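You operate a simulated robot arm through the tools that you are given. There is no shell and no other tool.

The job below is to be done with a simulated robot arm. You get a single attempt, and the scene is never put back.

## Task
Swap the chamber's float for the one that the density plate names.
Fine: old float to the float row; end cap back on and locked. Set down upright: end cap, spare float.

The check looks at the end state, three seconds after you hand in, the way a careful person would. Anything else that was tipped, shoved, dropped, spilled or broken makes it a failure. A push-on lid holds only when it is set on centred and level and pressed home; a screw cap is set on level and turned clockwise until tight.

## Robot
A 7-joint arm with a two-finger parallel gripper, fixed in place. Base frame: the origin is on the floor under the middle of its stand, x ahead of it, y to its left, z up. Units: m, rad, N and s.
It reaches about 1.247 m from its shoulder. Its first joint turns from -2.304 to 2.304 rad. Payload 3.91 kg.
The TCP is the grasp point between the finger pads, 0.03 m short of the fingertips. In the tool frame z runs along the fingers and y along their closing line. Largest opening 0.11 m; finger width 0.02, thickness 0.01; the body of the gripper, 0.048 by 0.112 m, starts 0.055 m behind the TCP.
Orientation is that of the tool frame in the base frame, as [roll, pitch, yaw] about the fixed x, y, z axes, in that order (R = Rz(yaw) Ry(pitch) Rx(roll)). With the fingers straight down and closing along the base's y, the tool's x points along the base's -x, its y along +y and its z along -z.

## Interface
- The arm moves only by the tool servo_tool. Its argument "series" is one flat list of numbers, 7 for each row, row after row: the turn, a rotation vector about the base's x, y, z in rad, then the shift along the base's x, y, z in cm, then the closure, from 0 (fully open) to 1 (shut). In form: [wx, wy, wz, x, y, z, hand, wx, wy, wz, x, y, z, hand, ...]. A call has 1 to 20 rows; each row shifts and turns the commanded pose from where the row before left it. A row lasts 0.2 s, in which the tool goes at most 0.05 m and 0.15 rad; a call with a longer step from one row to the next is refused whole, and so is a gripper value outside its range. Where a pose cannot be reached the arm comes as near as it can. A force on the tool above 40 N (or 10 N above the force at the start of the call, whichever is more), or a blocked arm, ends the call early, and 0.2 s more pass. Each finger travels about 0.108 m/s and halts on what it meets, pressing with about 25 N; the grip force reading is that of the motor and also rises with nothing between the fingers. The clock runs only during rows and for 0.2 s after the last one: add rows that do not move to give the fingers time. It gives the time, the measured TCP pose, the force on the tool (base axes), the opening and the grip force at its end, in the units of the frame above (readings bear some noise), with the torque about the TCP (base axes, N m) and any sound that the robot's microphone picked up.
- Cameras (640 x 400 px; columns grow to the right, rows downward): "scene" is fixed at [0.3891, 0.6523, 1.5399]; the picture's right is [0.45, 0.89, 0.00], its down [0.82, -0.42, -0.40] and it looks along [-0.36, 0.18, -0.92] (base axes); focal length 260 px, centre (320, 200). "wrist" rides on the gripper at [0.072, 0.017, -0.103] in the tool frame; the picture's right is [-0.23, 0.97, 0.00], its down [-0.76, -0.18, -0.62] and it looks along [-0.61, -0.14, 0.78] (tool axes); focal length 222 px, centre (320, 200). There is no depth. A picture from a camera that has moved, and an enlarged one, comes with that camera's place and axes in the base frame and with its lens. The place of the scene camera against the robot may be out by one fixed shift of up to 0.018 m in any direction.
- snapshot(camera): a new picture of that camera. The clock stands still meanwhile.
- inspect(camera, box): a new picture of the part [left, top, right, bottom] of that camera's present view, enlarged. The clock stands still meanwhile.
- close_job(): hands the job in; it is judged then, once.

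Nothing tells you positions but the pictures and the camera data. Unless the task says otherwise, let go and move clear before handing in.

The tools are called after ">>>" by a JSON object that holds its "op" and its "data". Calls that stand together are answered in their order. servo_tool: Moves the arm, as the interface text tells. Its arguments: {"type":"object","properties":{"series":{"type":"array"}},"required":["series"]} The other tools are called the same way: snapshot (camera) takes a picture; inspect (camera, box) takes an enlarged picture of a part of a camera's view; close_job () hands the job in.

At the start:

```text
clock: 0.0
position: [0.0503, 0.6652, 1.2011]
ee_rot: [3.142, 0.0, -3.141]
ft_force: [0.3, 0.4, 0.3]
ft_torque: [0.02, 0.01, 0.01]
gripper_width: 0.1098
gripper_force: 0.0
```

scene: 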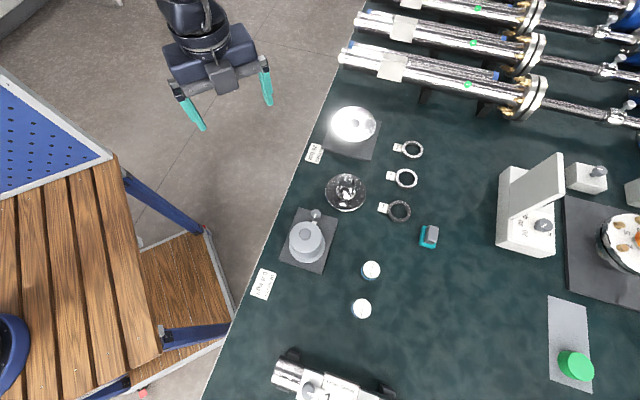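
wrist: 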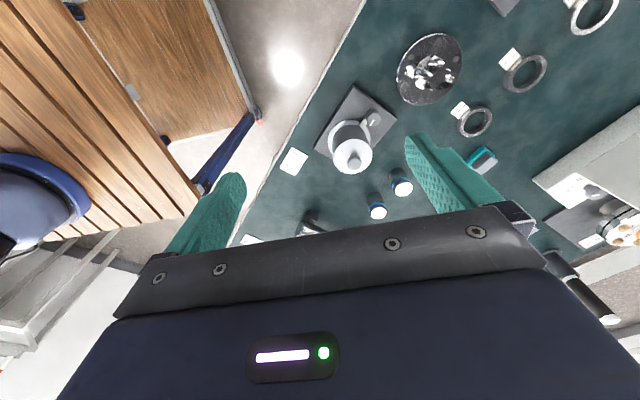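

I see a bench with a metal chamber on a dark plate, a few ring-like parts with tags, small cylindrical items and labels. I'll look closer at each part before moving.

>>> {"op": "inspect", "data": {"camera": "scene", "box": [240, 180, 400, 300]}}

>>> {"op": "inspect", "data": {"camera": "scene", "box": [290, 80, 450, 200]}}

>>> {"op": "inspect", "data": {"camera": "scene", "box": [240, 280, 420, 400]}}

>>> {"op": "inspect", "data": {"camera": "scene", "box": [480, 140, 640, 260]}}

>>> {"op": "inspect", "data": {"camera": "scene", "box": [480, 260, 640, 400]}}

>>> {"op": "inspect", "data": {"camera": "wrist", "box": [240, 60, 440, 260]}}

```text
3.33 times, centred on (320, 240) of scene
camera zoom: at [0.3891, 0.6523, 1.5399], right [0.45, 0.89, 0.0], down [0.82, -0.42, -0.4], along [-0.36, 0.18, -0.92], focal length 866 px, centre (320, 67)
```

zoom: 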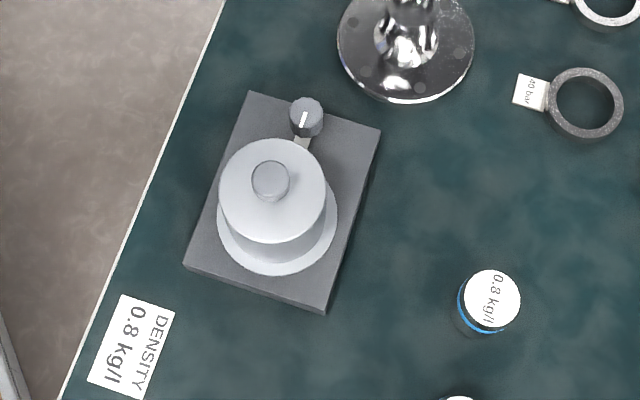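

```text
3.33 times, centred on (370, 140) of scene
camera zoom: at [0.3891, 0.6523, 1.5399], right [0.45, 0.89, 0.0], down [0.82, -0.42, -0.4], along [-0.36, 0.18, -0.92], focal length 866 px, centre (153, 400)
```

zoom: 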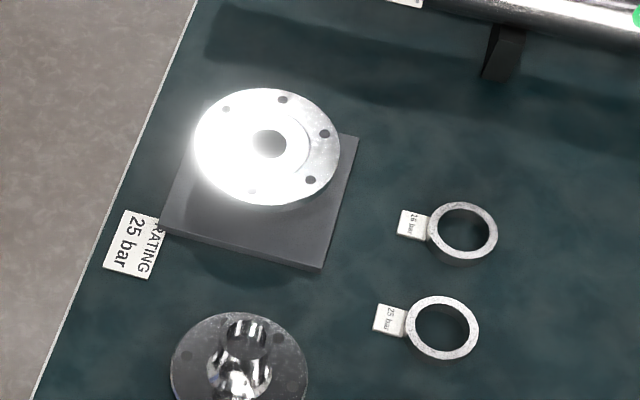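

```text
3.33 times, centred on (330, 340) of scene
camera zoom: at [0.3891, 0.6523, 1.5399], right [0.45, 0.89, 0.0], down [0.82, -0.42, -0.4], along [-0.36, 0.18, -0.92], focal length 866 px, centre (287, -267)
```

zoom: 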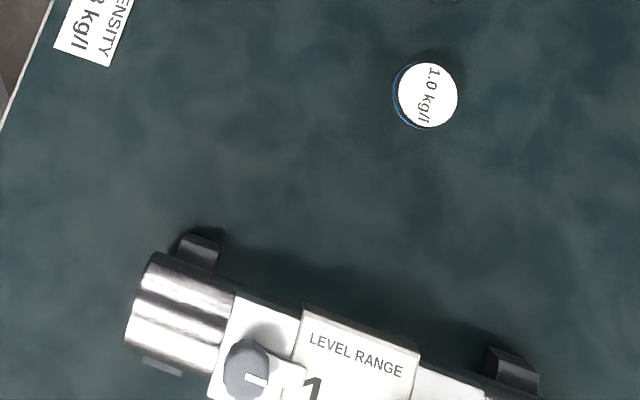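

```text
3.33 times, centred on (560, 200) of scene
camera zoom: at [0.3891, 0.6523, 1.5399], right [0.45, 0.89, 0.0], down [0.82, -0.42, -0.4], along [-0.36, 0.18, -0.92], focal length 866 px, centre (-480, 200)
```

zoom: 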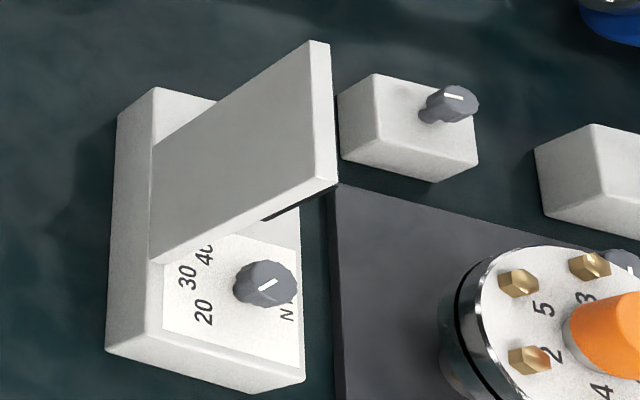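

```text
2.86 times, centred on (560, 330) of scene
camera zoom: at [0.3891, 0.6523, 1.5399], right [0.45, 0.89, 0.0], down [0.82, -0.42, -0.4], along [-0.36, 0.18, -0.92], focal length 742 px, centre (-366, -171)
```

zoom: 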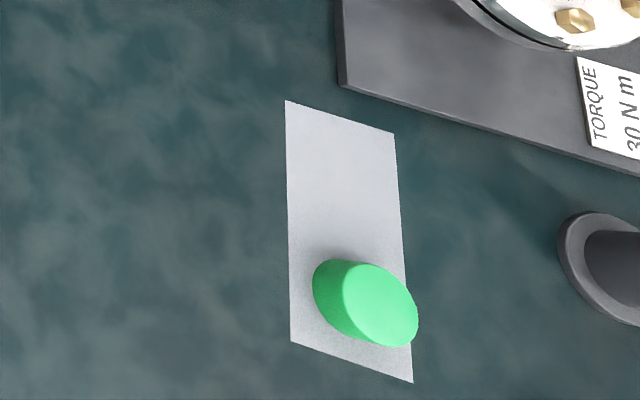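

```text
2.00 times, centred on (340, 160) of wrist
camera zoom: at [-0.0202, 0.6825, 1.305], right [0.23, 0.97, 0.0], down [0.76, -0.18, 0.62], along [0.61, -0.14, -0.78], focal length 444 px, centre (280, 280)
```

zoom: 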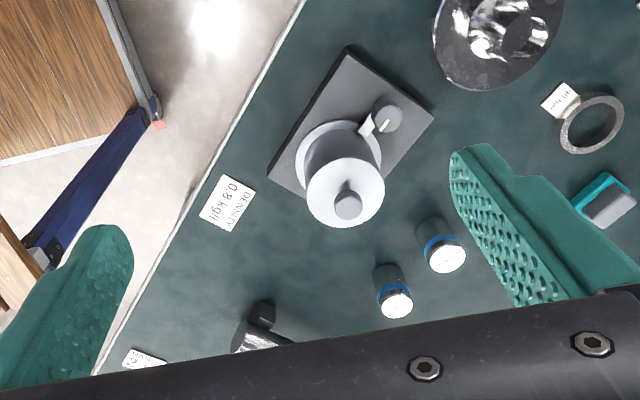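

The density plate reads 0.8 kg/l. The chamber cap knob is near (0.21, 0.70, 0.91), the 0.8 float near (0.35, 0.815) and the 1.0 float near (0.425, 0.747). I'll zoom in on the lock details next.

>>> {"op": "inspect", "data": {"camera": "scene", "box": [280, 200, 340, 275]}}

>>> {"op": "inspect", "data": {"camera": "wrist", "box": [300, 80, 400, 180]}}

>>> {"op": "inspect", "data": {"camera": "wrist", "box": [340, 150, 440, 230]}}

>>> {"op": "inspect", "data": {"camera": "scene", "box": [340, 250, 400, 325]}}

>>> {"op": "inspect", "data": {"camera": "scene", "box": [400, 210, 460, 260]}}

>>> {"op": "inspect", "data": {"camera": "scene", "box": [260, 340, 400, 400]}}

```text
5.33 times, centred on (310, 238) of scene
camera zoom: at [0.3891, 0.6523, 1.5399], right [0.45, 0.89, 0.0], down [0.82, -0.42, -0.4], along [-0.36, 0.18, -0.92], focal length 1385 px, centre (373, 0)
```

zoom: 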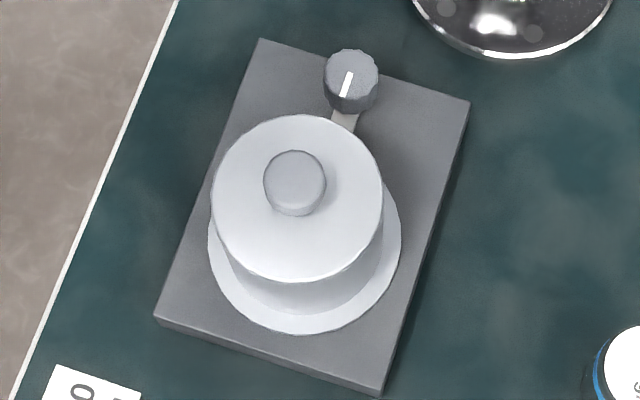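

```text
4.00 times, centred on (350, 130) of wrist
camera zoom: at [-0.0202, 0.6825, 1.305], right [0.23, 0.97, 0.0], down [0.76, -0.18, 0.62], along [0.61, -0.14, -0.78], focal length 888 px, centre (200, 480)
```

zoom: 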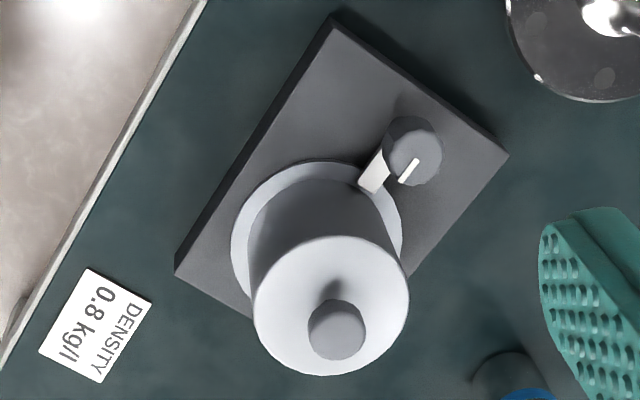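

```text
5.00 times, centred on (390, 190) of wrist
camera zoom: at [-0.0202, 0.6825, 1.305], right [0.23, 0.97, 0.0], down [0.76, -0.18, 0.62], along [0.61, -0.14, -0.78], focal length 1111 px, centre (-30, 250)
```

zoom: 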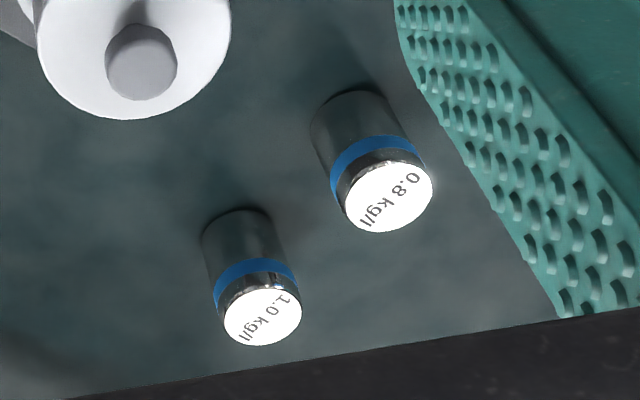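

```text
5.33 times, centred on (370, 288) of scene
camera zoom: at [0.3891, 0.6523, 1.5399], right [0.45, 0.89, 0.0], down [0.82, -0.42, -0.4], along [-0.36, 0.18, -0.92], focal length 1385 px, centre (53, -267)
```

zoom: 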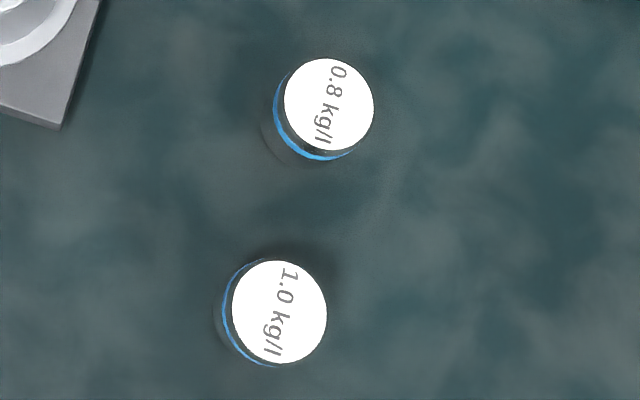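

```text
8.00 times, centred on (430, 235) of scene
camera zoom: at [0.3891, 0.6523, 1.5399], right [0.45, 0.89, 0.0], down [0.82, -0.42, -0.4], along [-0.36, 0.18, -0.92], focal length 2077 px, centre (-560, -80)
```

zoom: 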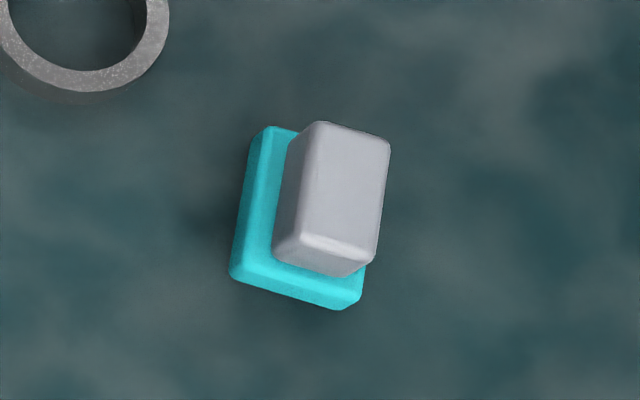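

```text
4.57 times, centred on (330, 370) of scene
camera zoom: at [0.3891, 0.6523, 1.5399], right [0.45, 0.89, 0.0], down [0.82, -0.42, -0.4], along [-0.36, 0.18, -0.92], focal length 1187 px, centre (274, -577)
```

zoom: 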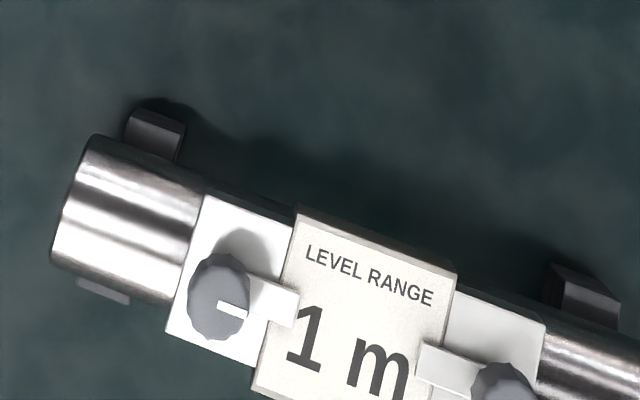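

Bench top is at z≈0.775 with its near edge running diagonally, and the lock is a turn-knob at about (0.152, 0.755, 0.85) with a tongue pointing at the chamber. I'll swing the wrist camera round for a lower, side-on view of the chamber.

>>> {"op": "servo_tool", "data": {"series": [0, 0, 0.1457, 0.27, -0.98, -2.7, 0, 0, 0, 0.1457, 0.27, -0.98, -2.7, 0, 0, 0, 0.1457, 0.27, -0.98, -2.7, 0, 0, 0, 0.1457, 0.27, -0.98, -2.7, 0, 0, 0, 0.1457, 0.27, -0.98, -2.7, 0, 0, 0, 0.1457, 0.27, -0.98, -2.7, 0, 0, 0, 0.1457, 0.27, -0.98, -2.7, 0, 0.1074, -0.1047, 0, 0.27, -0.98, -2.7, 0, 0.1074, -0.1047, 0, 0.27, -0.98, -2.7, 0, 0.1074, -0.1047, 0, 0.27, -0.98, -2.7, 0]}}

>>> {"op": "snapshot", "data": {"camera": "wrist"}}

>>> {"op": "snapshot", "data": {"camera": "scene"}}

```text
clock: 2.2
position: [0.0792, 0.5647, 0.9326]
ee_rot: [-3.038, 0.437, -2.098]
ft_force: [0.9, 0.0, -0.4]
ft_torque: [0.01, 0.08, 0.04]
gripper_width: 0.1101
gripper_force: 0.0
```

```text
taken
camera wrist: at [0.0014, 0.4847, 0.9926], right [-0.71, 0.7, 0.0], down [0.31, 0.31, 0.9], along [0.63, 0.64, -0.43], focal length 222 px, centre (320, 200)
```

wrist: 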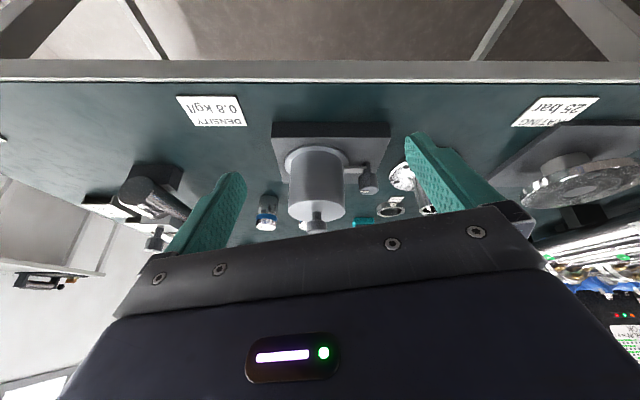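

```text
taken
```

scene: 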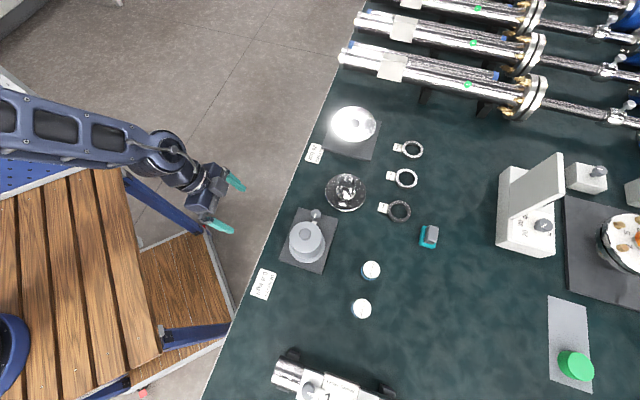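

The side view is upside down in the picture but shows the chamber well. I'll zoom in.

>>> {"op": "inspect", "data": {"camera": "wrist", "box": [260, 110, 400, 240]}}

>>> {"op": "inspect", "data": {"camera": "wrist", "box": [330, 140, 400, 200]}}

>>> {"op": "inspect", "data": {"camera": "wrist", "box": [230, 170, 310, 240]}}

```text
3.08 times, centred on (330, 175) of wrist
camera zoom: at [0.0014, 0.4847, 0.9926], right [-0.71, 0.7, 0.0], down [0.31, 0.31, 0.9], along [0.63, 0.64, -0.43], focal length 684 px, centre (289, 277)
```

zoom: 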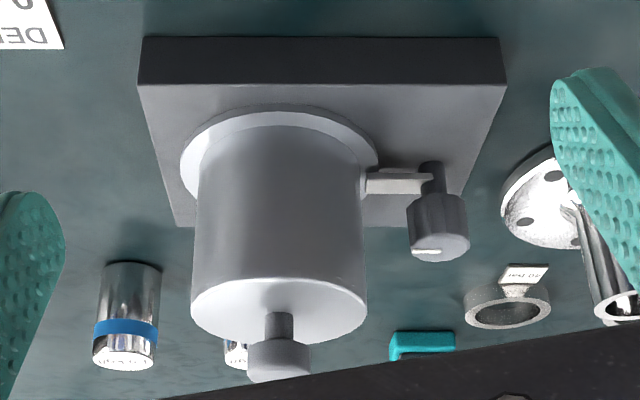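

```text
6.67 times, centred on (365, 170) of wrist
camera zoom: at [0.0014, 0.4847, 0.9926], right [-0.71, 0.7, 0.0], down [0.31, 0.31, 0.9], along [0.63, 0.64, -0.43], focal length 1481 px, centre (20, 400)
```

zoom: 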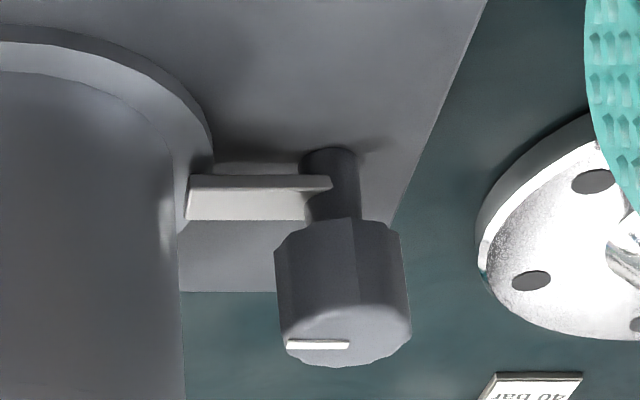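

```text
5.71 times, centred on (270, 205) of wrist
camera zoom: at [0.0014, 0.4847, 0.9926], right [-0.71, 0.7, 0.0], down [0.31, 0.31, 0.9], along [0.63, 0.64, -0.43], focal length 1269 px, centre (606, 171)
```

zoom: 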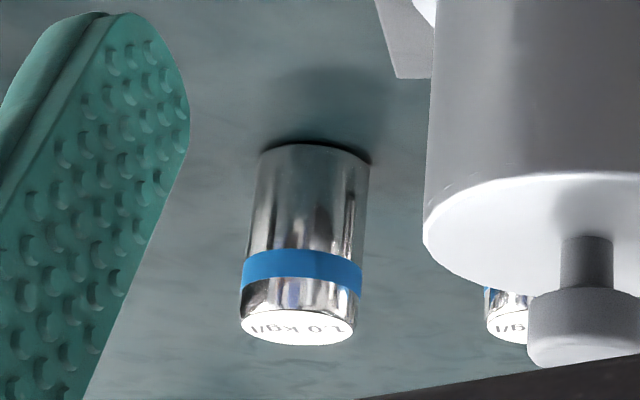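

The "end cap" is a bell with a flange and a top knob, held down by the lock's tongue over its flange. Wrist-based estimates: cap axis (0.221, 0.700), lock knob (0.163, 0.757, top ≈0.825). I'll level the tool, align its closing line square to the chamber–lock direction and hover above the lock.

>>> {"op": "servo_tool", "data": {"series": [-0.1074, 0.1047, 0, 0, 0, 4, 0, -0.1074, 0.1047, 0, 0, 0, 4, 0, -0.1074, 0.1047, 0, 0, 0, 4, 0, 0, 0, -0.1493, 0.7, 1.6, -0.85, 0, 0, 0, -0.1493, 0.7, 1.6, -0.85, 0, 0, 0, -0.1493, 0.7, 1.6, -0.85, 0, 0, 0, -0.1493, 0.7, 1.6, -0.85, 0, 0, 0, -0.1493, 0.7, 1.6, -0.85, 0, 0, 0, -0.1493, 0.7, 1.6, -0.85, 0, 0, 0, -0.1493, 0.7, 1.6, -0.85, 0, 0, 0, -0.1493, 0.7, 1.6, -0.85, 0, 0, 0, -0.1493, 0.7, 1.6, -0.85, 0, 0, 0, -0.1493, 0.7, 1.6, -0.85, 0, 0, 0, -0.1493, 0.7, 1.6, -0.85, 0, 0, 0, -0.1493, 0.7, 1.6, -0.85, 0]}}

>>> {"op": "snapshot", "data": {"camera": "wrist"}}

>>> {"op": "inspect", "data": {"camera": "wrist", "box": [230, 40, 410, 200]}}

>>> {"op": "snapshot", "data": {"camera": "scene"}}

```text
clock: 5.4
position: [0.1613, 0.7587, 0.9503]
ee_rot: [-3.141, 0.0, 2.368]
ft_force: [-0.7, 0.4, -0.2]
ft_torque: [0.0, -0.01, -0.01]
gripper_width: 0.1102
gripper_force: 0.1
```

```text
taken
camera wrist: at [0.1225, 0.8223, 1.0535], right [0.84, 0.54, 0.0], down [0.42, -0.66, 0.62], along [0.34, -0.52, -0.78], focal length 222 px, centre (320, 200)
```

wrist: 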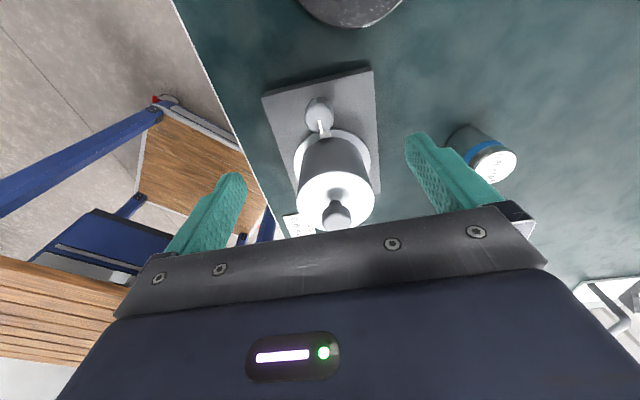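

```text
2.50 times, centred on (320, 120) of wrist
camera zoom: at [0.1225, 0.8223, 1.0535], right [0.84, 0.54, 0.0], down [0.42, -0.66, 0.62], along [0.34, -0.52, -0.78], focal length 555 px, centre (320, 400)
```

zoom: 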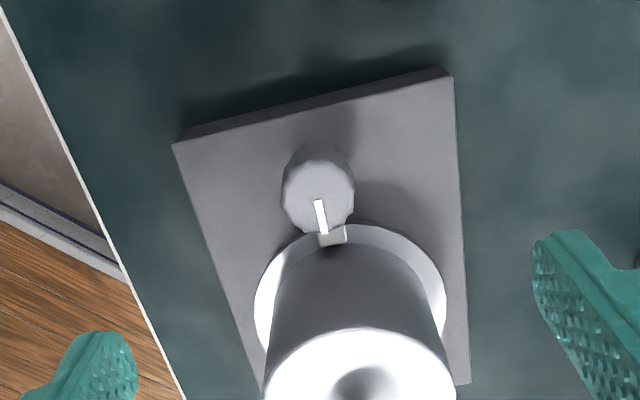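

```text
taken
```

scene: 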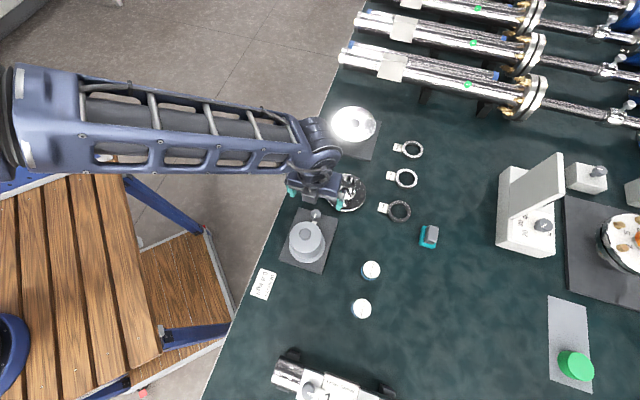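

The lock knob's mark and tongue both point at the cap. I triangulate its axis to (0.1635, 0.757), so I'll narrow the fingers and come down part way to check alignment.

>>> {"op": "servo_tool", "data": {"series": [0, 0, 0, 0.22, -0.17, 0, 0.3, 0, 0, 0, 0, 0, -2, 0.59, 0, 0, 0, 0, 0, -2.5, 0.59, 0, 0, 0, 0, 0, -2.5, 0.59, 0, 0, 0, 0, 0, 0, 0.59]}}

>>> {"op": "snapshot", "data": {"camera": "wrist"}}

>>> {"op": "inspect", "data": {"camera": "wrist", "box": [250, 90, 390, 220]}}

```text
clock: 6.6
position: [0.1653, 0.7576, 0.8809]
ee_rot: [3.141, -0.001, 2.372]
ft_force: [-0.9, 0.2, -0.7]
ft_torque: [0.02, 0.03, 0.04]
gripper_width: 0.0452
gripper_force: 0.1
```

```text
taken
camera wrist: at [0.1256, 0.8213, 0.9834], right [0.84, 0.54, 0.0], down [0.42, -0.66, 0.62], along [0.34, -0.52, -0.78], focal length 222 px, centre (320, 200)
```

wrist: 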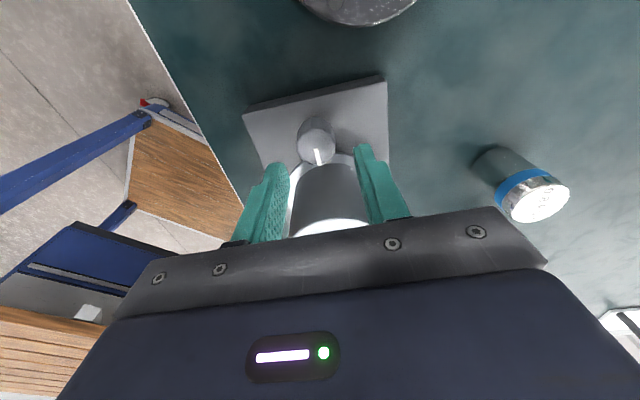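

```text
3.08 times, centred on (320, 155) of wrist
camera zoom: at [0.1256, 0.8213, 0.9834], right [0.84, 0.54, 0.0], down [0.42, -0.66, 0.62], along [0.34, -0.52, -0.78], focal length 684 px, centre (320, 338)
```

zoom: 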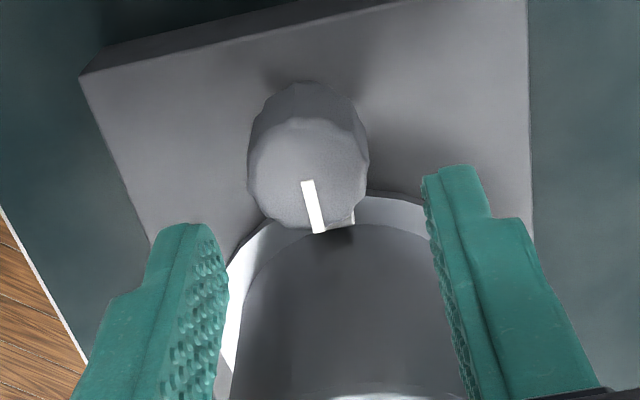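

The knob sits centred between the fingers within about 2 mm. I'll correct that, descend so the pads cover the knob head, and close.

>>> {"op": "servo_tool", "data": {"series": [0, 0, 0, -0.2, -0.05, -1.6, 0.59, 0, 0, 0, 0, 0, -1.7, 0.59, 0, 0, 0, 0, 0, -1.6, 0.59, 0, 0, 0, 0, 0, 0, 0.7, 0, 0, 0, 0, 0, 0, 1, 0, 0, 0, 0, 0, 0, 1]}}

>>> {"op": "snapshot", "data": {"camera": "wrist"}}

>>> {"op": "inspect", "data": {"camera": "wrist", "box": [250, 90, 390, 220]}}

```text
clock: 8.0
position: [0.1624, 0.7557, 0.8313]
ee_rot: [-3.14, 0.001, 2.372]
ft_force: [-9.7, -15.8, 4.2]
ft_torque: [-0.26, -0.42, 0.06]
gripper_width: 0.0298
gripper_force: 45.0
```

```text
taken
camera wrist: at [0.1239, 0.8193, 0.9345], right [0.84, 0.54, 0.0], down [0.42, -0.66, 0.62], along [0.34, -0.53, -0.78], focal length 222 px, centre (320, 200)
```

wrist: 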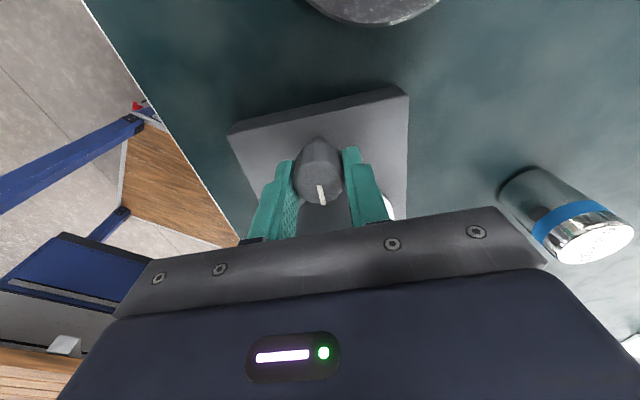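

```text
3.08 times, centred on (320, 155) of wrist
camera zoom: at [0.1239, 0.8193, 0.9345], right [0.84, 0.54, 0.0], down [0.42, -0.66, 0.62], along [0.34, -0.53, -0.78], focal length 684 px, centre (320, 338)
```

zoom: 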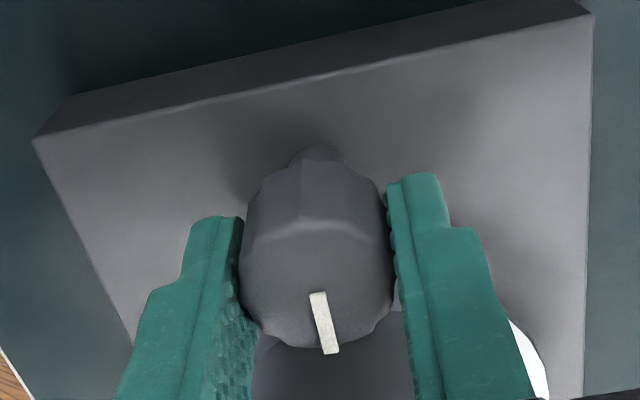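

Gripped; a side load of ~18 N shows the knob axis is a little nearer the robot than I commanded. I'll ease that off, then try turning.

>>> {"op": "servo_tool", "data": {"series": [0, 0, 0, -0.1, -0.12, 0, 1, 0, 0, 0, 0, 0, 0, 1]}}

```text
clock: 8.6
position: [0.1638, 0.7562, 0.8321]
ee_rot: [3.138, 0.0, 2.368]
ft_force: [0.5, 1.3, -0.7]
ft_torque: [-0.36, 0.25, 0.02]
gripper_width: 0.0297
gripper_force: 45.2
```

Load is gone. I'll try a small counter-clockwise turn (seen from above) and watch the torque.

>>> {"op": "servo_tool", "data": {"series": [0, 0, 0.1, 0, 0, 0, 1, 0, 0, 0.1, 0, 0, 0, 1]}}

>>> {"op": "inspect", "data": {"camera": "wrist", "box": [250, 90, 390, 220]}}

```text
clock: 9.2
position: [0.164, 0.7568, 0.8316]
ee_rot: [3.141, 0.001, 2.57]
ft_force: [14.7, 9.4, -4.8]
ft_torque: [-0.03, 0.13, -0.36]
gripper_width: 0.0293
gripper_force: 45.3
```

```text
3.08 times, centred on (320, 155) of wrist
camera zoom: at [0.1133, 0.8096, 0.9346], right [0.72, 0.7, 0.0], down [0.54, -0.56, 0.62], along [0.43, -0.45, -0.78], focal length 684 px, centre (320, 338)
```

zoom: 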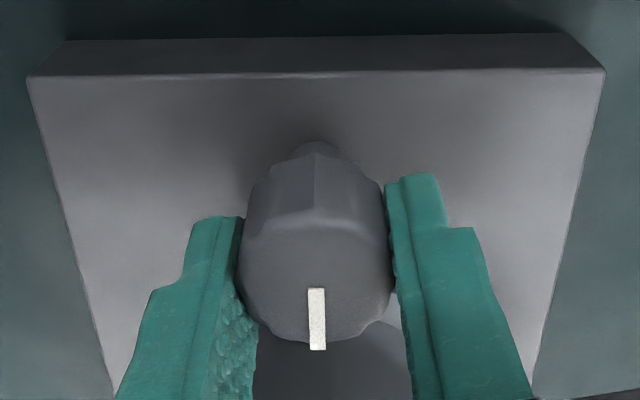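

The knob stayed put while the pads slipped, so it's against its stop that way. I'll go back and try clockwise.

>>> {"op": "servo_tool", "data": {"series": [0, 0, -0.1, 0, 0, 0, 1, 0, 0, -0.1, 0, 0, 0, 1, 0, 0, -0.1, 0, 0, 0, 1, 0, 0, -0.1, 0, 0, 0, 1]}}

>>> {"op": "inspect", "data": {"camera": "wrist", "box": [250, 90, 390, 220]}}

```text
clock: 10.2
position: [0.1639, 0.7554, 0.8315]
ee_rot: [3.141, -0.002, 2.169]
ft_force: [26.7, -5.0, 24.7]
ft_torque: [-0.62, -0.46, -0.04]
gripper_width: 0.0293
gripper_force: 45.1
```

```text
3.08 times, centred on (320, 155) of wrist
camera zoom: at [0.1374, 0.8246, 0.9347], right [0.93, 0.36, 0.0], down [0.28, -0.73, 0.62], along [0.22, -0.58, -0.78], focal length 684 px, centre (320, 338)
```

zoom: 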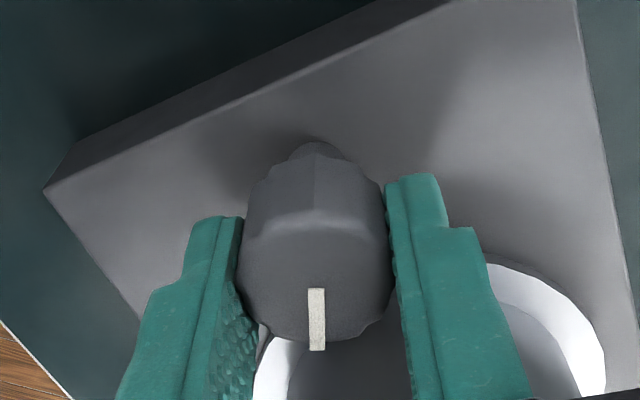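

Clockwise works: the knob turned with the gripper and no torque built up. I'll relieve the side and vertical load before turning further.

>>> {"op": "servo_tool", "data": {"series": [0, 0, 0, 0.15, -0.03, 0.15, 1, 0, 0, 0, 0, 0, 0, 1]}}

```text
clock: 10.8
position: [0.1628, 0.7549, 0.8319]
ee_rot: [-3.141, -0.001, 2.17]
ft_force: [27.1, 5.7, 8.7]
ft_torque: [1.09, 0.45, -0.07]
gripper_width: 0.0293
gripper_force: 44.8
```

>>> {"op": "inspect", "data": {"camera": "scene", "box": [260, 170, 380, 280]}}

>>> {"op": "snapshot", "data": {"camera": "wrist"}}

```text
3.64 times, centred on (320, 225) of scene
camera zoom: at [0.3891, 0.6523, 1.5399], right [0.45, 0.89, 0.0], down [0.82, -0.42, -0.4], along [-0.36, 0.18, -0.92], focal length 944 px, centre (320, 109)
```

zoom: 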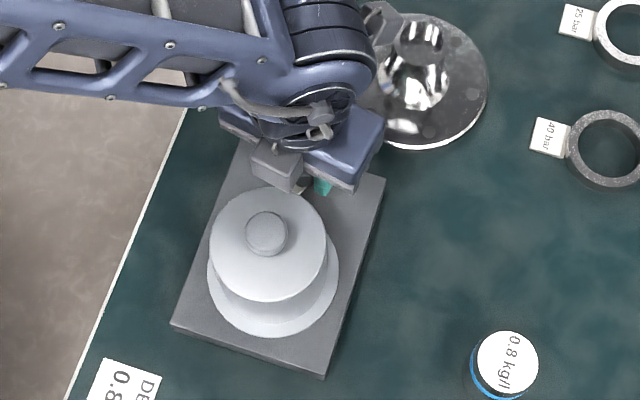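

```text
taken
camera wrist: at [0.1374, 0.8247, 0.9346], right [0.93, 0.36, 0.0], down [0.28, -0.73, 0.62], along [0.23, -0.58, -0.78], focal length 222 px, centre (320, 200)
```

wrist: 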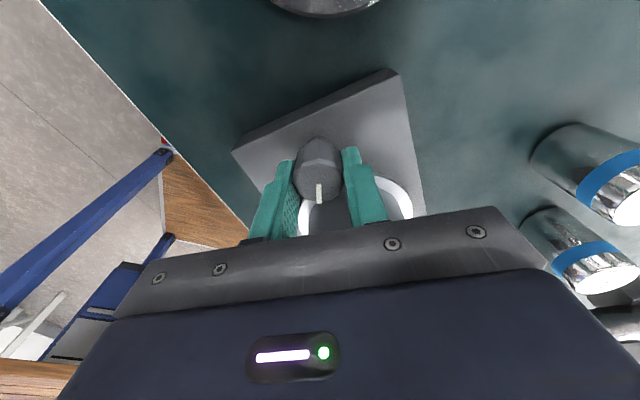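

>>> {"op": "servo_tool", "data": {"series": [0, 0, 0, 0, 0, 0, 1]}}

```text
clock: 11.2
position: [0.1629, 0.7553, 0.8317]
ee_rot: [3.141, 0.0, 2.17]
ft_force: [25.3, 8.0, 4.0]
ft_torque: [1.1, 0.4, -0.08]
gripper_width: 0.0292
gripper_force: 44.8
```

>>> {"op": "servo_tool", "data": {"series": [0, 0, 0, 0.15, 0.05, 0, 1, 0, 0, 0, 0, 0, 0, 1]}}

```text
clock: 11.8
position: [0.163, 0.7552, 0.8322]
ee_rot: [-3.14, 0.001, 2.171]
ft_force: [11.4, -11.8, 7.4]
ft_torque: [0.0, -0.27, 0.01]
gripper_width: 0.029
gripper_force: 45.2
```

>>> {"op": "servo_tool", "data": {"series": [0, 0, 0, 0.1, -0.1, 0, 1, 0, 0, -0.12, 0, 0, 0, 1, 0, 0, -0.12, 0, 0, 0, 1]}}

>>> {"op": "inspect", "data": {"camera": "wrist", "box": [250, 90, 390, 220]}}

```text
clock: 12.6
position: [0.1629, 0.7541, 0.8324]
ee_rot: [-3.139, 0.0, 1.93]
ft_force: [-15.5, -11.1, -3.2]
ft_torque: [0.96, -0.19, 0.07]
gripper_width: 0.0292
gripper_force: 44.9
```

```text
3.08 times, centred on (320, 155) of wrist
camera zoom: at [0.1542, 0.8291, 0.9345], right [0.99, 0.13, 0.0], down [0.1, -0.77, 0.62], along [0.08, -0.62, -0.78], focal length 684 px, centre (320, 338)
```

zoom: 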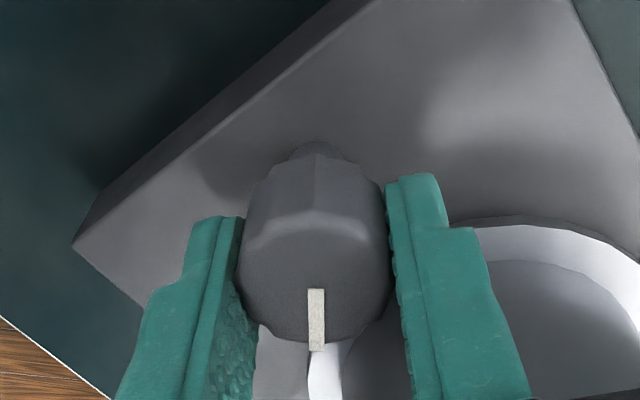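

The knob follows cleanly. I'll ease the offset and keep turning towards a quarter turn.

>>> {"op": "servo_tool", "data": {"series": [0, 0, 0, -0.1, -0.07, 0, 1, 0, 0, -0.12, 0, 0, 0, 1, 0, 0, -0.12, 0, 0, 0, 1, 0, 0, -0.12, 0, 0, 0, 1]}}

```text
clock: 13.6
position: [0.1615, 0.755, 0.831]
ee_rot: [-3.141, 0.002, 1.57]
ft_force: [-30.7, -1.7, -17.9]
ft_torque: [-1.18, -0.29, 0.11]
gripper_width: 0.0291
gripper_force: 45.4
```

>>> {"op": "servo_tool", "data": {"series": [0, 0, 0, -0.22, 0, -0.08, 1, 0, 0, 0, 0, 0, 0, 1]}}

```text
clock: 14.2
position: [0.1609, 0.7544, 0.8322]
ee_rot: [-3.141, 0.001, 1.571]
ft_force: [-25.7, 1.8, -12.6]
ft_torque: [-1.08, 0.4, 0.08]
gripper_width: 0.0291
gripper_force: 45.4
```

>>> {"op": "servo_tool", "data": {"series": [0, 0, 0, -0.15, 0, -0.05, 1, 0, 0, 0, 0, 0, 0, 1]}}

>>> {"op": "inspect", "data": {"camera": "wrist", "box": [250, 90, 390, 220]}}

```text
clock: 14.8
position: [0.162, 0.7545, 0.8315]
ee_rot: [3.139, 0.0, 1.569]
ft_force: [-12.7, 7.2, -3.8]
ft_torque: [-1.18, 0.41, 0.04]
gripper_width: 0.0293
gripper_force: 45.0
```

```text
3.08 times, centred on (320, 155) of wrist
camera zoom: at [0.1794, 0.8272, 0.9348], right [0.97, -0.23, 0.0], down [-0.18, -0.76, 0.62], along [-0.14, -0.61, -0.78], focal length 684 px, centre (320, 338)
```

zoom: 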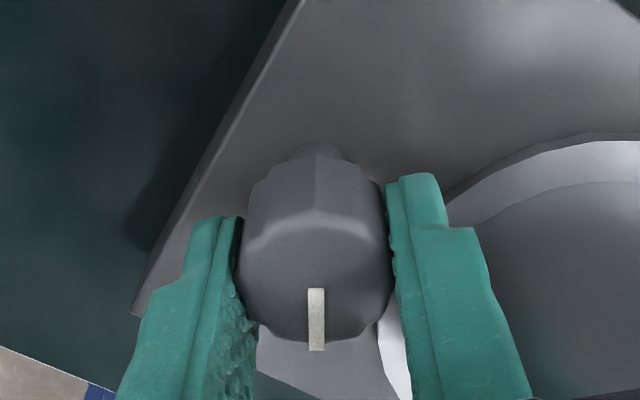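

>>> {"op": "servo_tool", "data": {"series": [0, 0, 0, -0.1, 0.06, 0, 1, 0, 0, -0.12, 0, 0, 0, 1, 0, 0, -0.12, 0, 0, 0, 1, 0, 0, -0.12, 0, 0, 0, 1]}}

```text
clock: 15.8
position: [0.1603, 0.7557, 0.8315]
ee_rot: [-3.141, -0.003, 1.206]
ft_force: [2.8, -0.4, 5.3]
ft_torque: [0.46, -0.1, -0.02]
gripper_width: 0.0292
gripper_force: 44.9
```

>>> {"op": "servo_tool", "data": {"series": [0, 0, -0.12, 0, 0, 0, 1, 0, 0, -0.12, 0, 0, 0, 1]}}

>>> {"op": "inspect", "data": {"camera": "wrist", "box": [250, 90, 390, 220]}}

>>> {"op": "inspect", "data": {"camera": "scene", "box": [260, 170, 380, 280]}}

```text
clock: 16.4
position: [0.1591, 0.7552, 0.8305]
ee_rot: [3.141, 0.0, 1.027]
ft_force: [-3.1, -3.6, -2.4]
ft_torque: [-0.81, -0.5, 0.02]
gripper_width: 0.029
gripper_force: 45.1
stopped in row 2: the force on the tool passed its limit at 46 N (the readings are from after the stop); the commanded pose is now the measured one
```

```text
3.08 times, centred on (320, 155) of wrist
camera zoom: at [0.2131, 0.809, 0.9343], right [0.72, -0.7, 0.0], down [-0.55, -0.56, 0.62], along [-0.44, -0.45, -0.78], focal length 684 px, centre (320, 338)
```

zoom: 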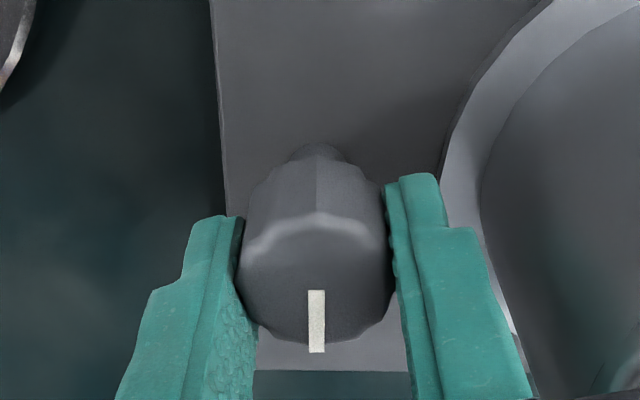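

```text
3.64 times, centred on (320, 225) of scene
camera zoom: at [0.3891, 0.6523, 1.5399], right [0.45, 0.89, 0.0], down [0.82, -0.42, -0.4], along [-0.36, 0.18, -0.92], focal length 944 px, centre (320, 109)
```

zoom: 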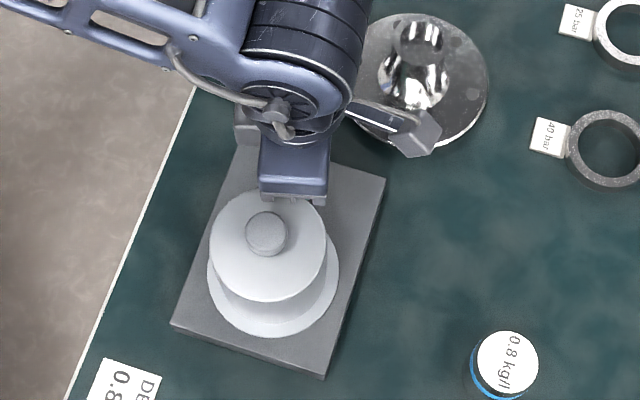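

The tongue is now square to the cap direction (a full quarter turn, at its stop). I'll open slightly, rise straight up and look at the result.

>>> {"op": "servo_tool", "data": {"series": [0, 0, 0, 0, 0, 0, 0.62, 0, 0, 0, 0, 0, 0, 0.62, 0, 0, 0, 0, 0, 2, 0.62, 0, 0, 0, 0, 0, 4, 0.62, 0, 0, 0, 0, 0, 4, 0.62, 0, 0, 0, 0, 0, 4, 0.5]}}

>>> {"op": "snapshot", "data": {"camera": "wrist"}}

>>> {"op": "inspect", "data": {"camera": "wrist", "box": [240, 60, 440, 220]}}

>>> {"op": "inspect", "data": {"camera": "scene", "box": [260, 170, 380, 280]}}

```text
clock: 17.8
position: [0.1589, 0.7556, 0.9699]
ee_rot: [-3.142, 0.002, 1.026]
ft_force: [0.1, 0.4, -0.2]
ft_torque: [-0.03, -0.01, 0.02]
gripper_width: 0.055
gripper_force: 0.0
```

```text
taken
camera wrist: at [0.2125, 0.8098, 1.0719], right [0.72, -0.7, 0.0], down [-0.55, -0.56, 0.62], along [-0.44, -0.45, -0.78], focal length 222 px, centre (320, 200)
```

wrist: 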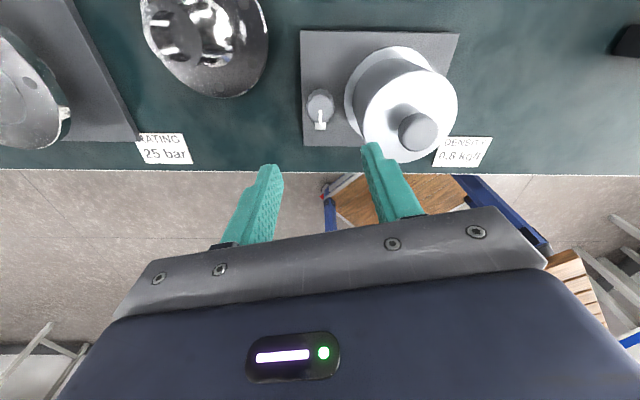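

```text
2.50 times, centred on (340, 140) of wrist
camera zoom: at [0.2125, 0.8098, 1.0719], right [0.72, -0.7, 0.0], down [-0.55, -0.56, 0.62], along [-0.44, -0.45, -0.78], focal length 555 px, centre (270, 350)
```

zoom: 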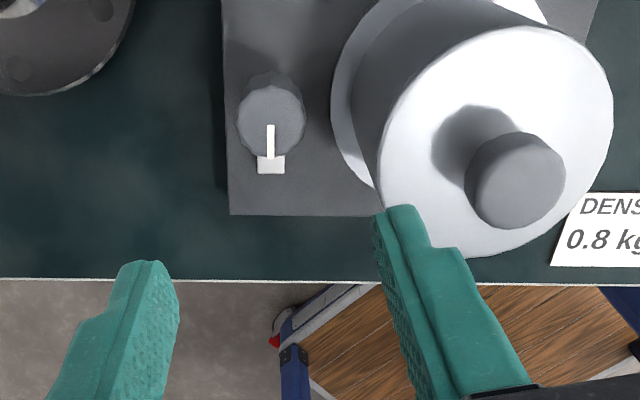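

```text
3.64 times, centred on (320, 225) of scene
camera zoom: at [0.3891, 0.6523, 1.5399], right [0.45, 0.89, 0.0], down [0.82, -0.42, -0.4], along [-0.36, 0.18, -0.92], focal length 944 px, centre (320, 109)
```

zoom: 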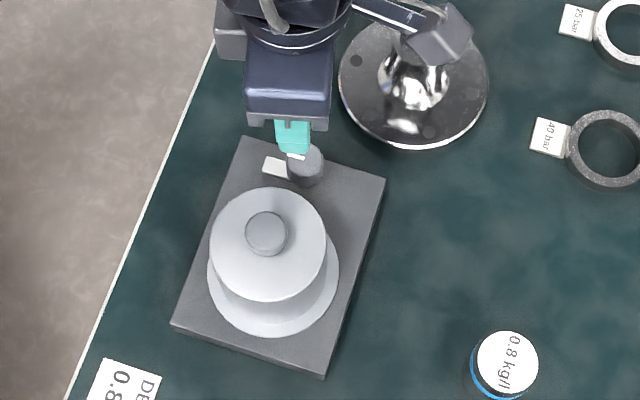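

The lock is open and its tongue clears the flange. The cap axis triangulates to (0.222, 0.6995), knob top ≈0.891, cap top ≈0.858; I'll move above the knob and check alignment.

>>> {"op": "servo_tool", "data": {"series": [0, 0, 0, 3.15, -2.8, 0, 0.5, 0, 0, 0, 3.16, -2.81, 0, 0.5, 0, 0, 0, 0, 0, -2, 0.5, 0, 0, 0, 0, 0, -1.5, 0.5, 0, 0, 0, 0, 0, 0, 0.5]}}

>>> {"op": "snapshot", "data": {"camera": "wrist"}}

>>> {"op": "inspect", "data": {"camera": "wrist", "box": [250, 90, 390, 220]}}

```text
clock: 18.9
position: [0.2238, 0.7006, 0.9364]
ee_rot: [-3.141, 0.0, 1.027]
ft_force: [0.6, 0.7, 0.1]
ft_torque: [0.02, -0.05, 0.0]
gripper_width: 0.0551
gripper_force: 0.1
```

```text
taken
camera wrist: at [0.2762, 0.7537, 1.0395], right [0.72, -0.7, 0.0], down [-0.55, -0.56, 0.62], along [-0.44, -0.45, -0.78], focal length 222 px, centre (320, 200)
```

wrist: 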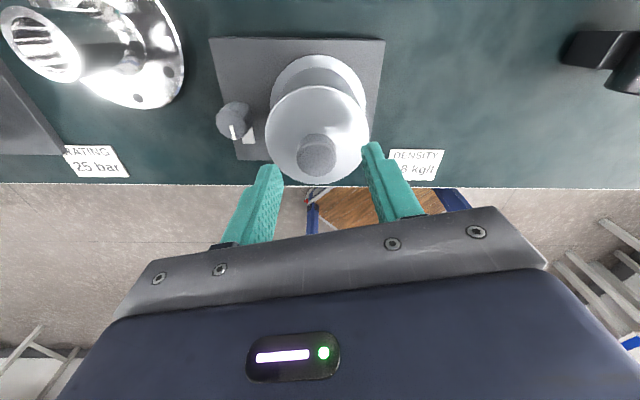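

```text
3.08 times, centred on (320, 155) of wrist
camera zoom: at [0.2762, 0.7537, 1.0395], right [0.72, -0.7, 0.0], down [-0.55, -0.56, 0.62], along [-0.44, -0.45, -0.78], focal length 684 px, centre (320, 338)
```

zoom: 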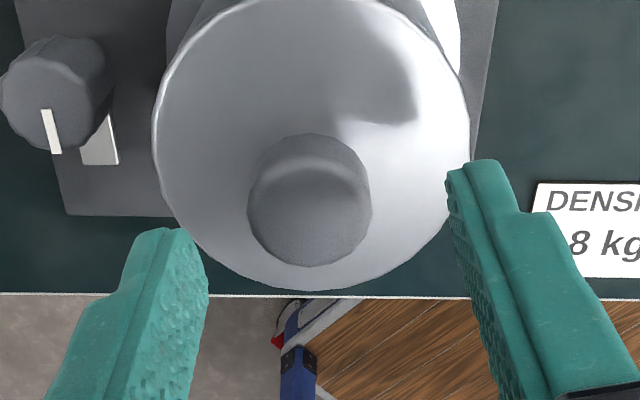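

The knob sits about 4 mm off the tool axis. I'll correct, descend so the fingertips stop just above the cap's top, and close on the knob.

>>> {"op": "servo_tool", "data": {"series": [0, 0, 0, -0.4, -0.1, -1, 0.5, 0, 0, 0, 0, 0, -1.5, 0.5, 0, 0, 0, 0, 0, -1.4, 0.5, 0, 0, 0, 0, 0, 0, 0.65, 0, 0, 0, 0, 0, 0, 0.72]}}

>>> {"op": "inspect", "data": {"camera": "wrist", "box": [250, 90, 390, 220]}}

```text
clock: 20.1
position: [0.2193, 0.6994, 0.8967]
ee_rot: [-3.141, 0.0, 1.026]
ft_force: [0.4, -0.5, -1.0]
ft_torque: [0.05, -0.01, 0.03]
gripper_width: 0.0309
gripper_force: 0.1
```

```text
3.08 times, centred on (320, 155) of wrist
camera zoom: at [0.2724, 0.7522, 1.0006], right [0.72, -0.7, 0.0], down [-0.55, -0.56, 0.62], along [-0.44, -0.45, -0.78], focal length 684 px, centre (320, 338)
```

zoom: 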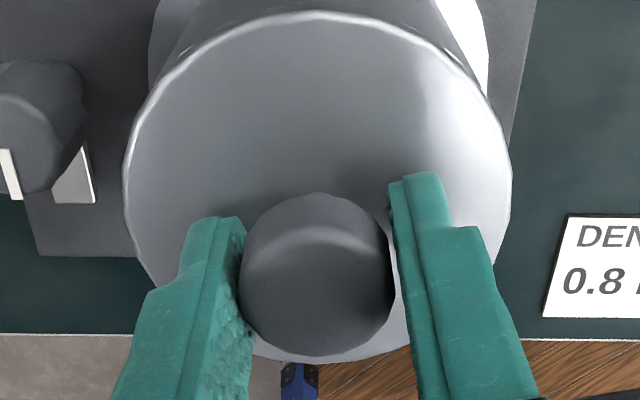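

>>> {"op": "servo_tool", "data": {"series": [0, 0, 0, -0.08, 0.05, 0, 0.75, 0, 0, 0, 0, 0, 0, 1, 0, 0, 0, 0, 0, 0, 1]}}

```text
clock: 20.9
position: [0.2178, 0.6986, 0.897]
ee_rot: [-3.141, 0.001, 1.026]
ft_force: [-0.5, -0.8, -0.6]
ft_torque: [0.02, -0.02, -0.02]
gripper_width: 0.0288
gripper_force: 25.0
```

The cap's knob is gripped firmly. I'll lift slowly at first, watching force, then high enough to clear the float beneath.

>>> {"op": "servo_tool", "data": {"series": [0, 0, 0, 0, 0, 0.5, 1, 0, 0, 0, 0, 0, 0.8, 1, 0, 0, 0, 0, 0, 1.2, 1]}}

>>> {"op": "inspect", "data": {"camera": "scene", "box": [240, 160, 400, 280]}}

>>> {"op": "snapshot", "data": {"camera": "wrist"}}

```text
clock: 21.8
position: [0.2184, 0.699, 0.9217]
ee_rot: [-3.141, 0.0, 1.026]
ft_force: [-0.5, 0.4, -2.1]
ft_torque: [0.01, 0.01, -0.01]
gripper_width: 0.0289
gripper_force: 25.8
```

```text
3.33 times, centred on (320, 220) of scene
camera zoom: at [0.3891, 0.6523, 1.5399], right [0.45, 0.89, 0.0], down [0.82, -0.42, -0.4], along [-0.36, 0.18, -0.92], focal length 866 px, centre (320, 133)
```

zoom: 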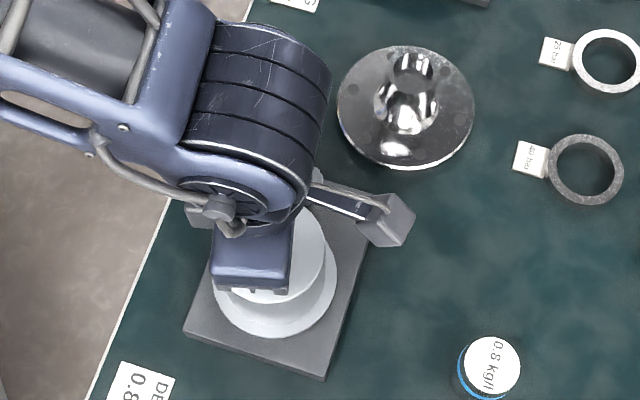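

```text
taken
camera wrist: at [0.2718, 0.7514, 1.0246], right [0.72, -0.7, 0.0], down [-0.55, -0.56, 0.62], along [-0.44, -0.45, -0.78], focal length 222 px, centre (320, 200)
```

wrist: 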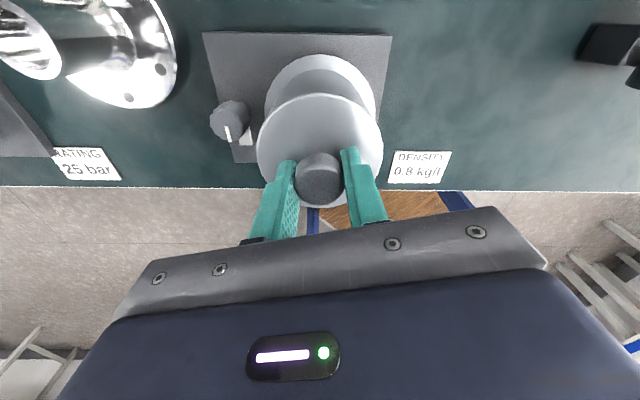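

>>> {"op": "inspect", "data": {"camera": "wrist", "box": [190, 10, 410, 200]}}

>>> {"op": "inspect", "data": {"camera": "scene", "box": [285, 220, 345, 280]}}

```text
2.11 times, centred on (300, 105) of wrist
camera zoom: at [0.2718, 0.7514, 1.0246], right [0.72, -0.7, 0.0], down [-0.55, -0.56, 0.62], along [-0.44, -0.45, -0.78], focal length 468 px, centre (362, 400)
```

zoom: 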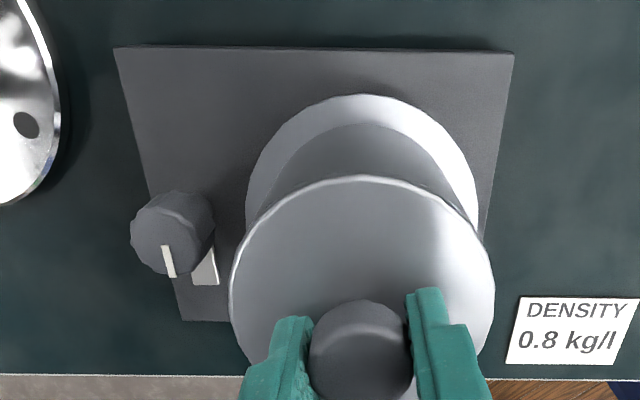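

```text
6.67 times, centred on (315, 250) of scene
camera zoom: at [0.3891, 0.6523, 1.5399], right [0.45, 0.89, 0.0], down [0.82, -0.42, -0.4], along [-0.36, 0.18, -0.92], focal length 1731 px, centre (353, -133)
```

zoom: 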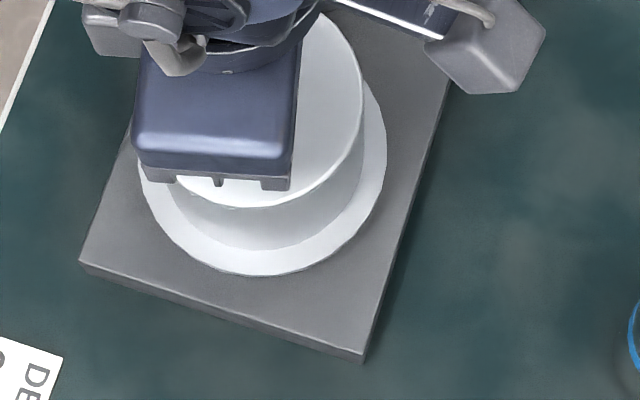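

The whole bell lifts cleanly (~0.2 kg). I'll raise it clear and look at what's beneath.

>>> {"op": "servo_tool", "data": {"series": [0, 0, 0, 0, 0, 2, 1, 0, 0, 0, 0, 0, 3, 1, 0, 0, 0, 0, 0, 3, 1, 0, 0, 0, 0, 0, 3, 1]}}

>>> {"op": "snapshot", "data": {"camera": "wrist"}}

>>> {"op": "snapshot", "data": {"camera": "scene"}}

```text
clock: 22.8
position: [0.219, 0.6958, 1.0325]
ee_rot: [3.141, 0.002, 1.025]
ft_force: [-1.2, 0.8, -3.2]
ft_torque: [0.0, 0.02, 0.01]
gripper_width: 0.0287
gripper_force: 25.1
```

```text
taken
camera wrist: at [0.2724, 0.7495, 1.136], right [0.72, -0.7, 0.0], down [-0.55, -0.56, 0.62], along [-0.44, -0.45, -0.78], focal length 222 px, centre (320, 200)
```

wrist: 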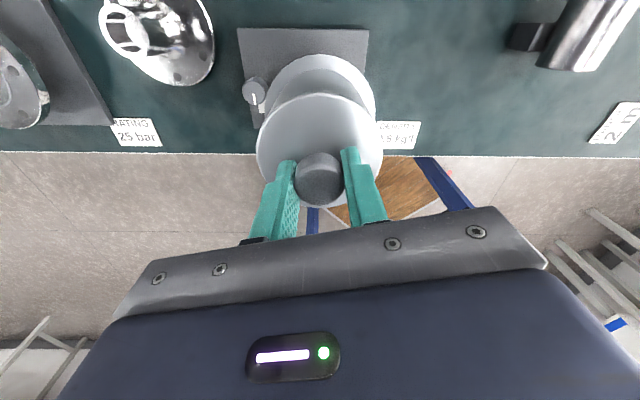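

```text
taken
```

scene: 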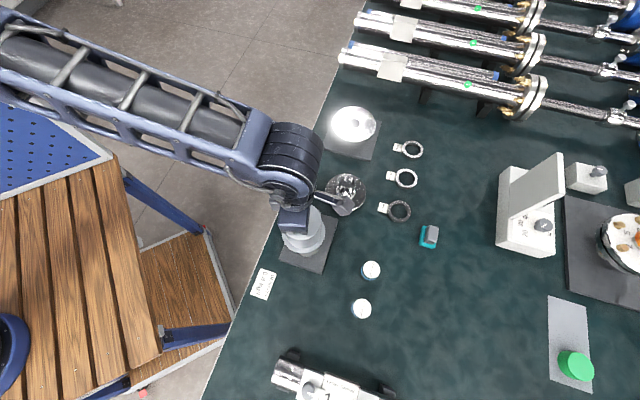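

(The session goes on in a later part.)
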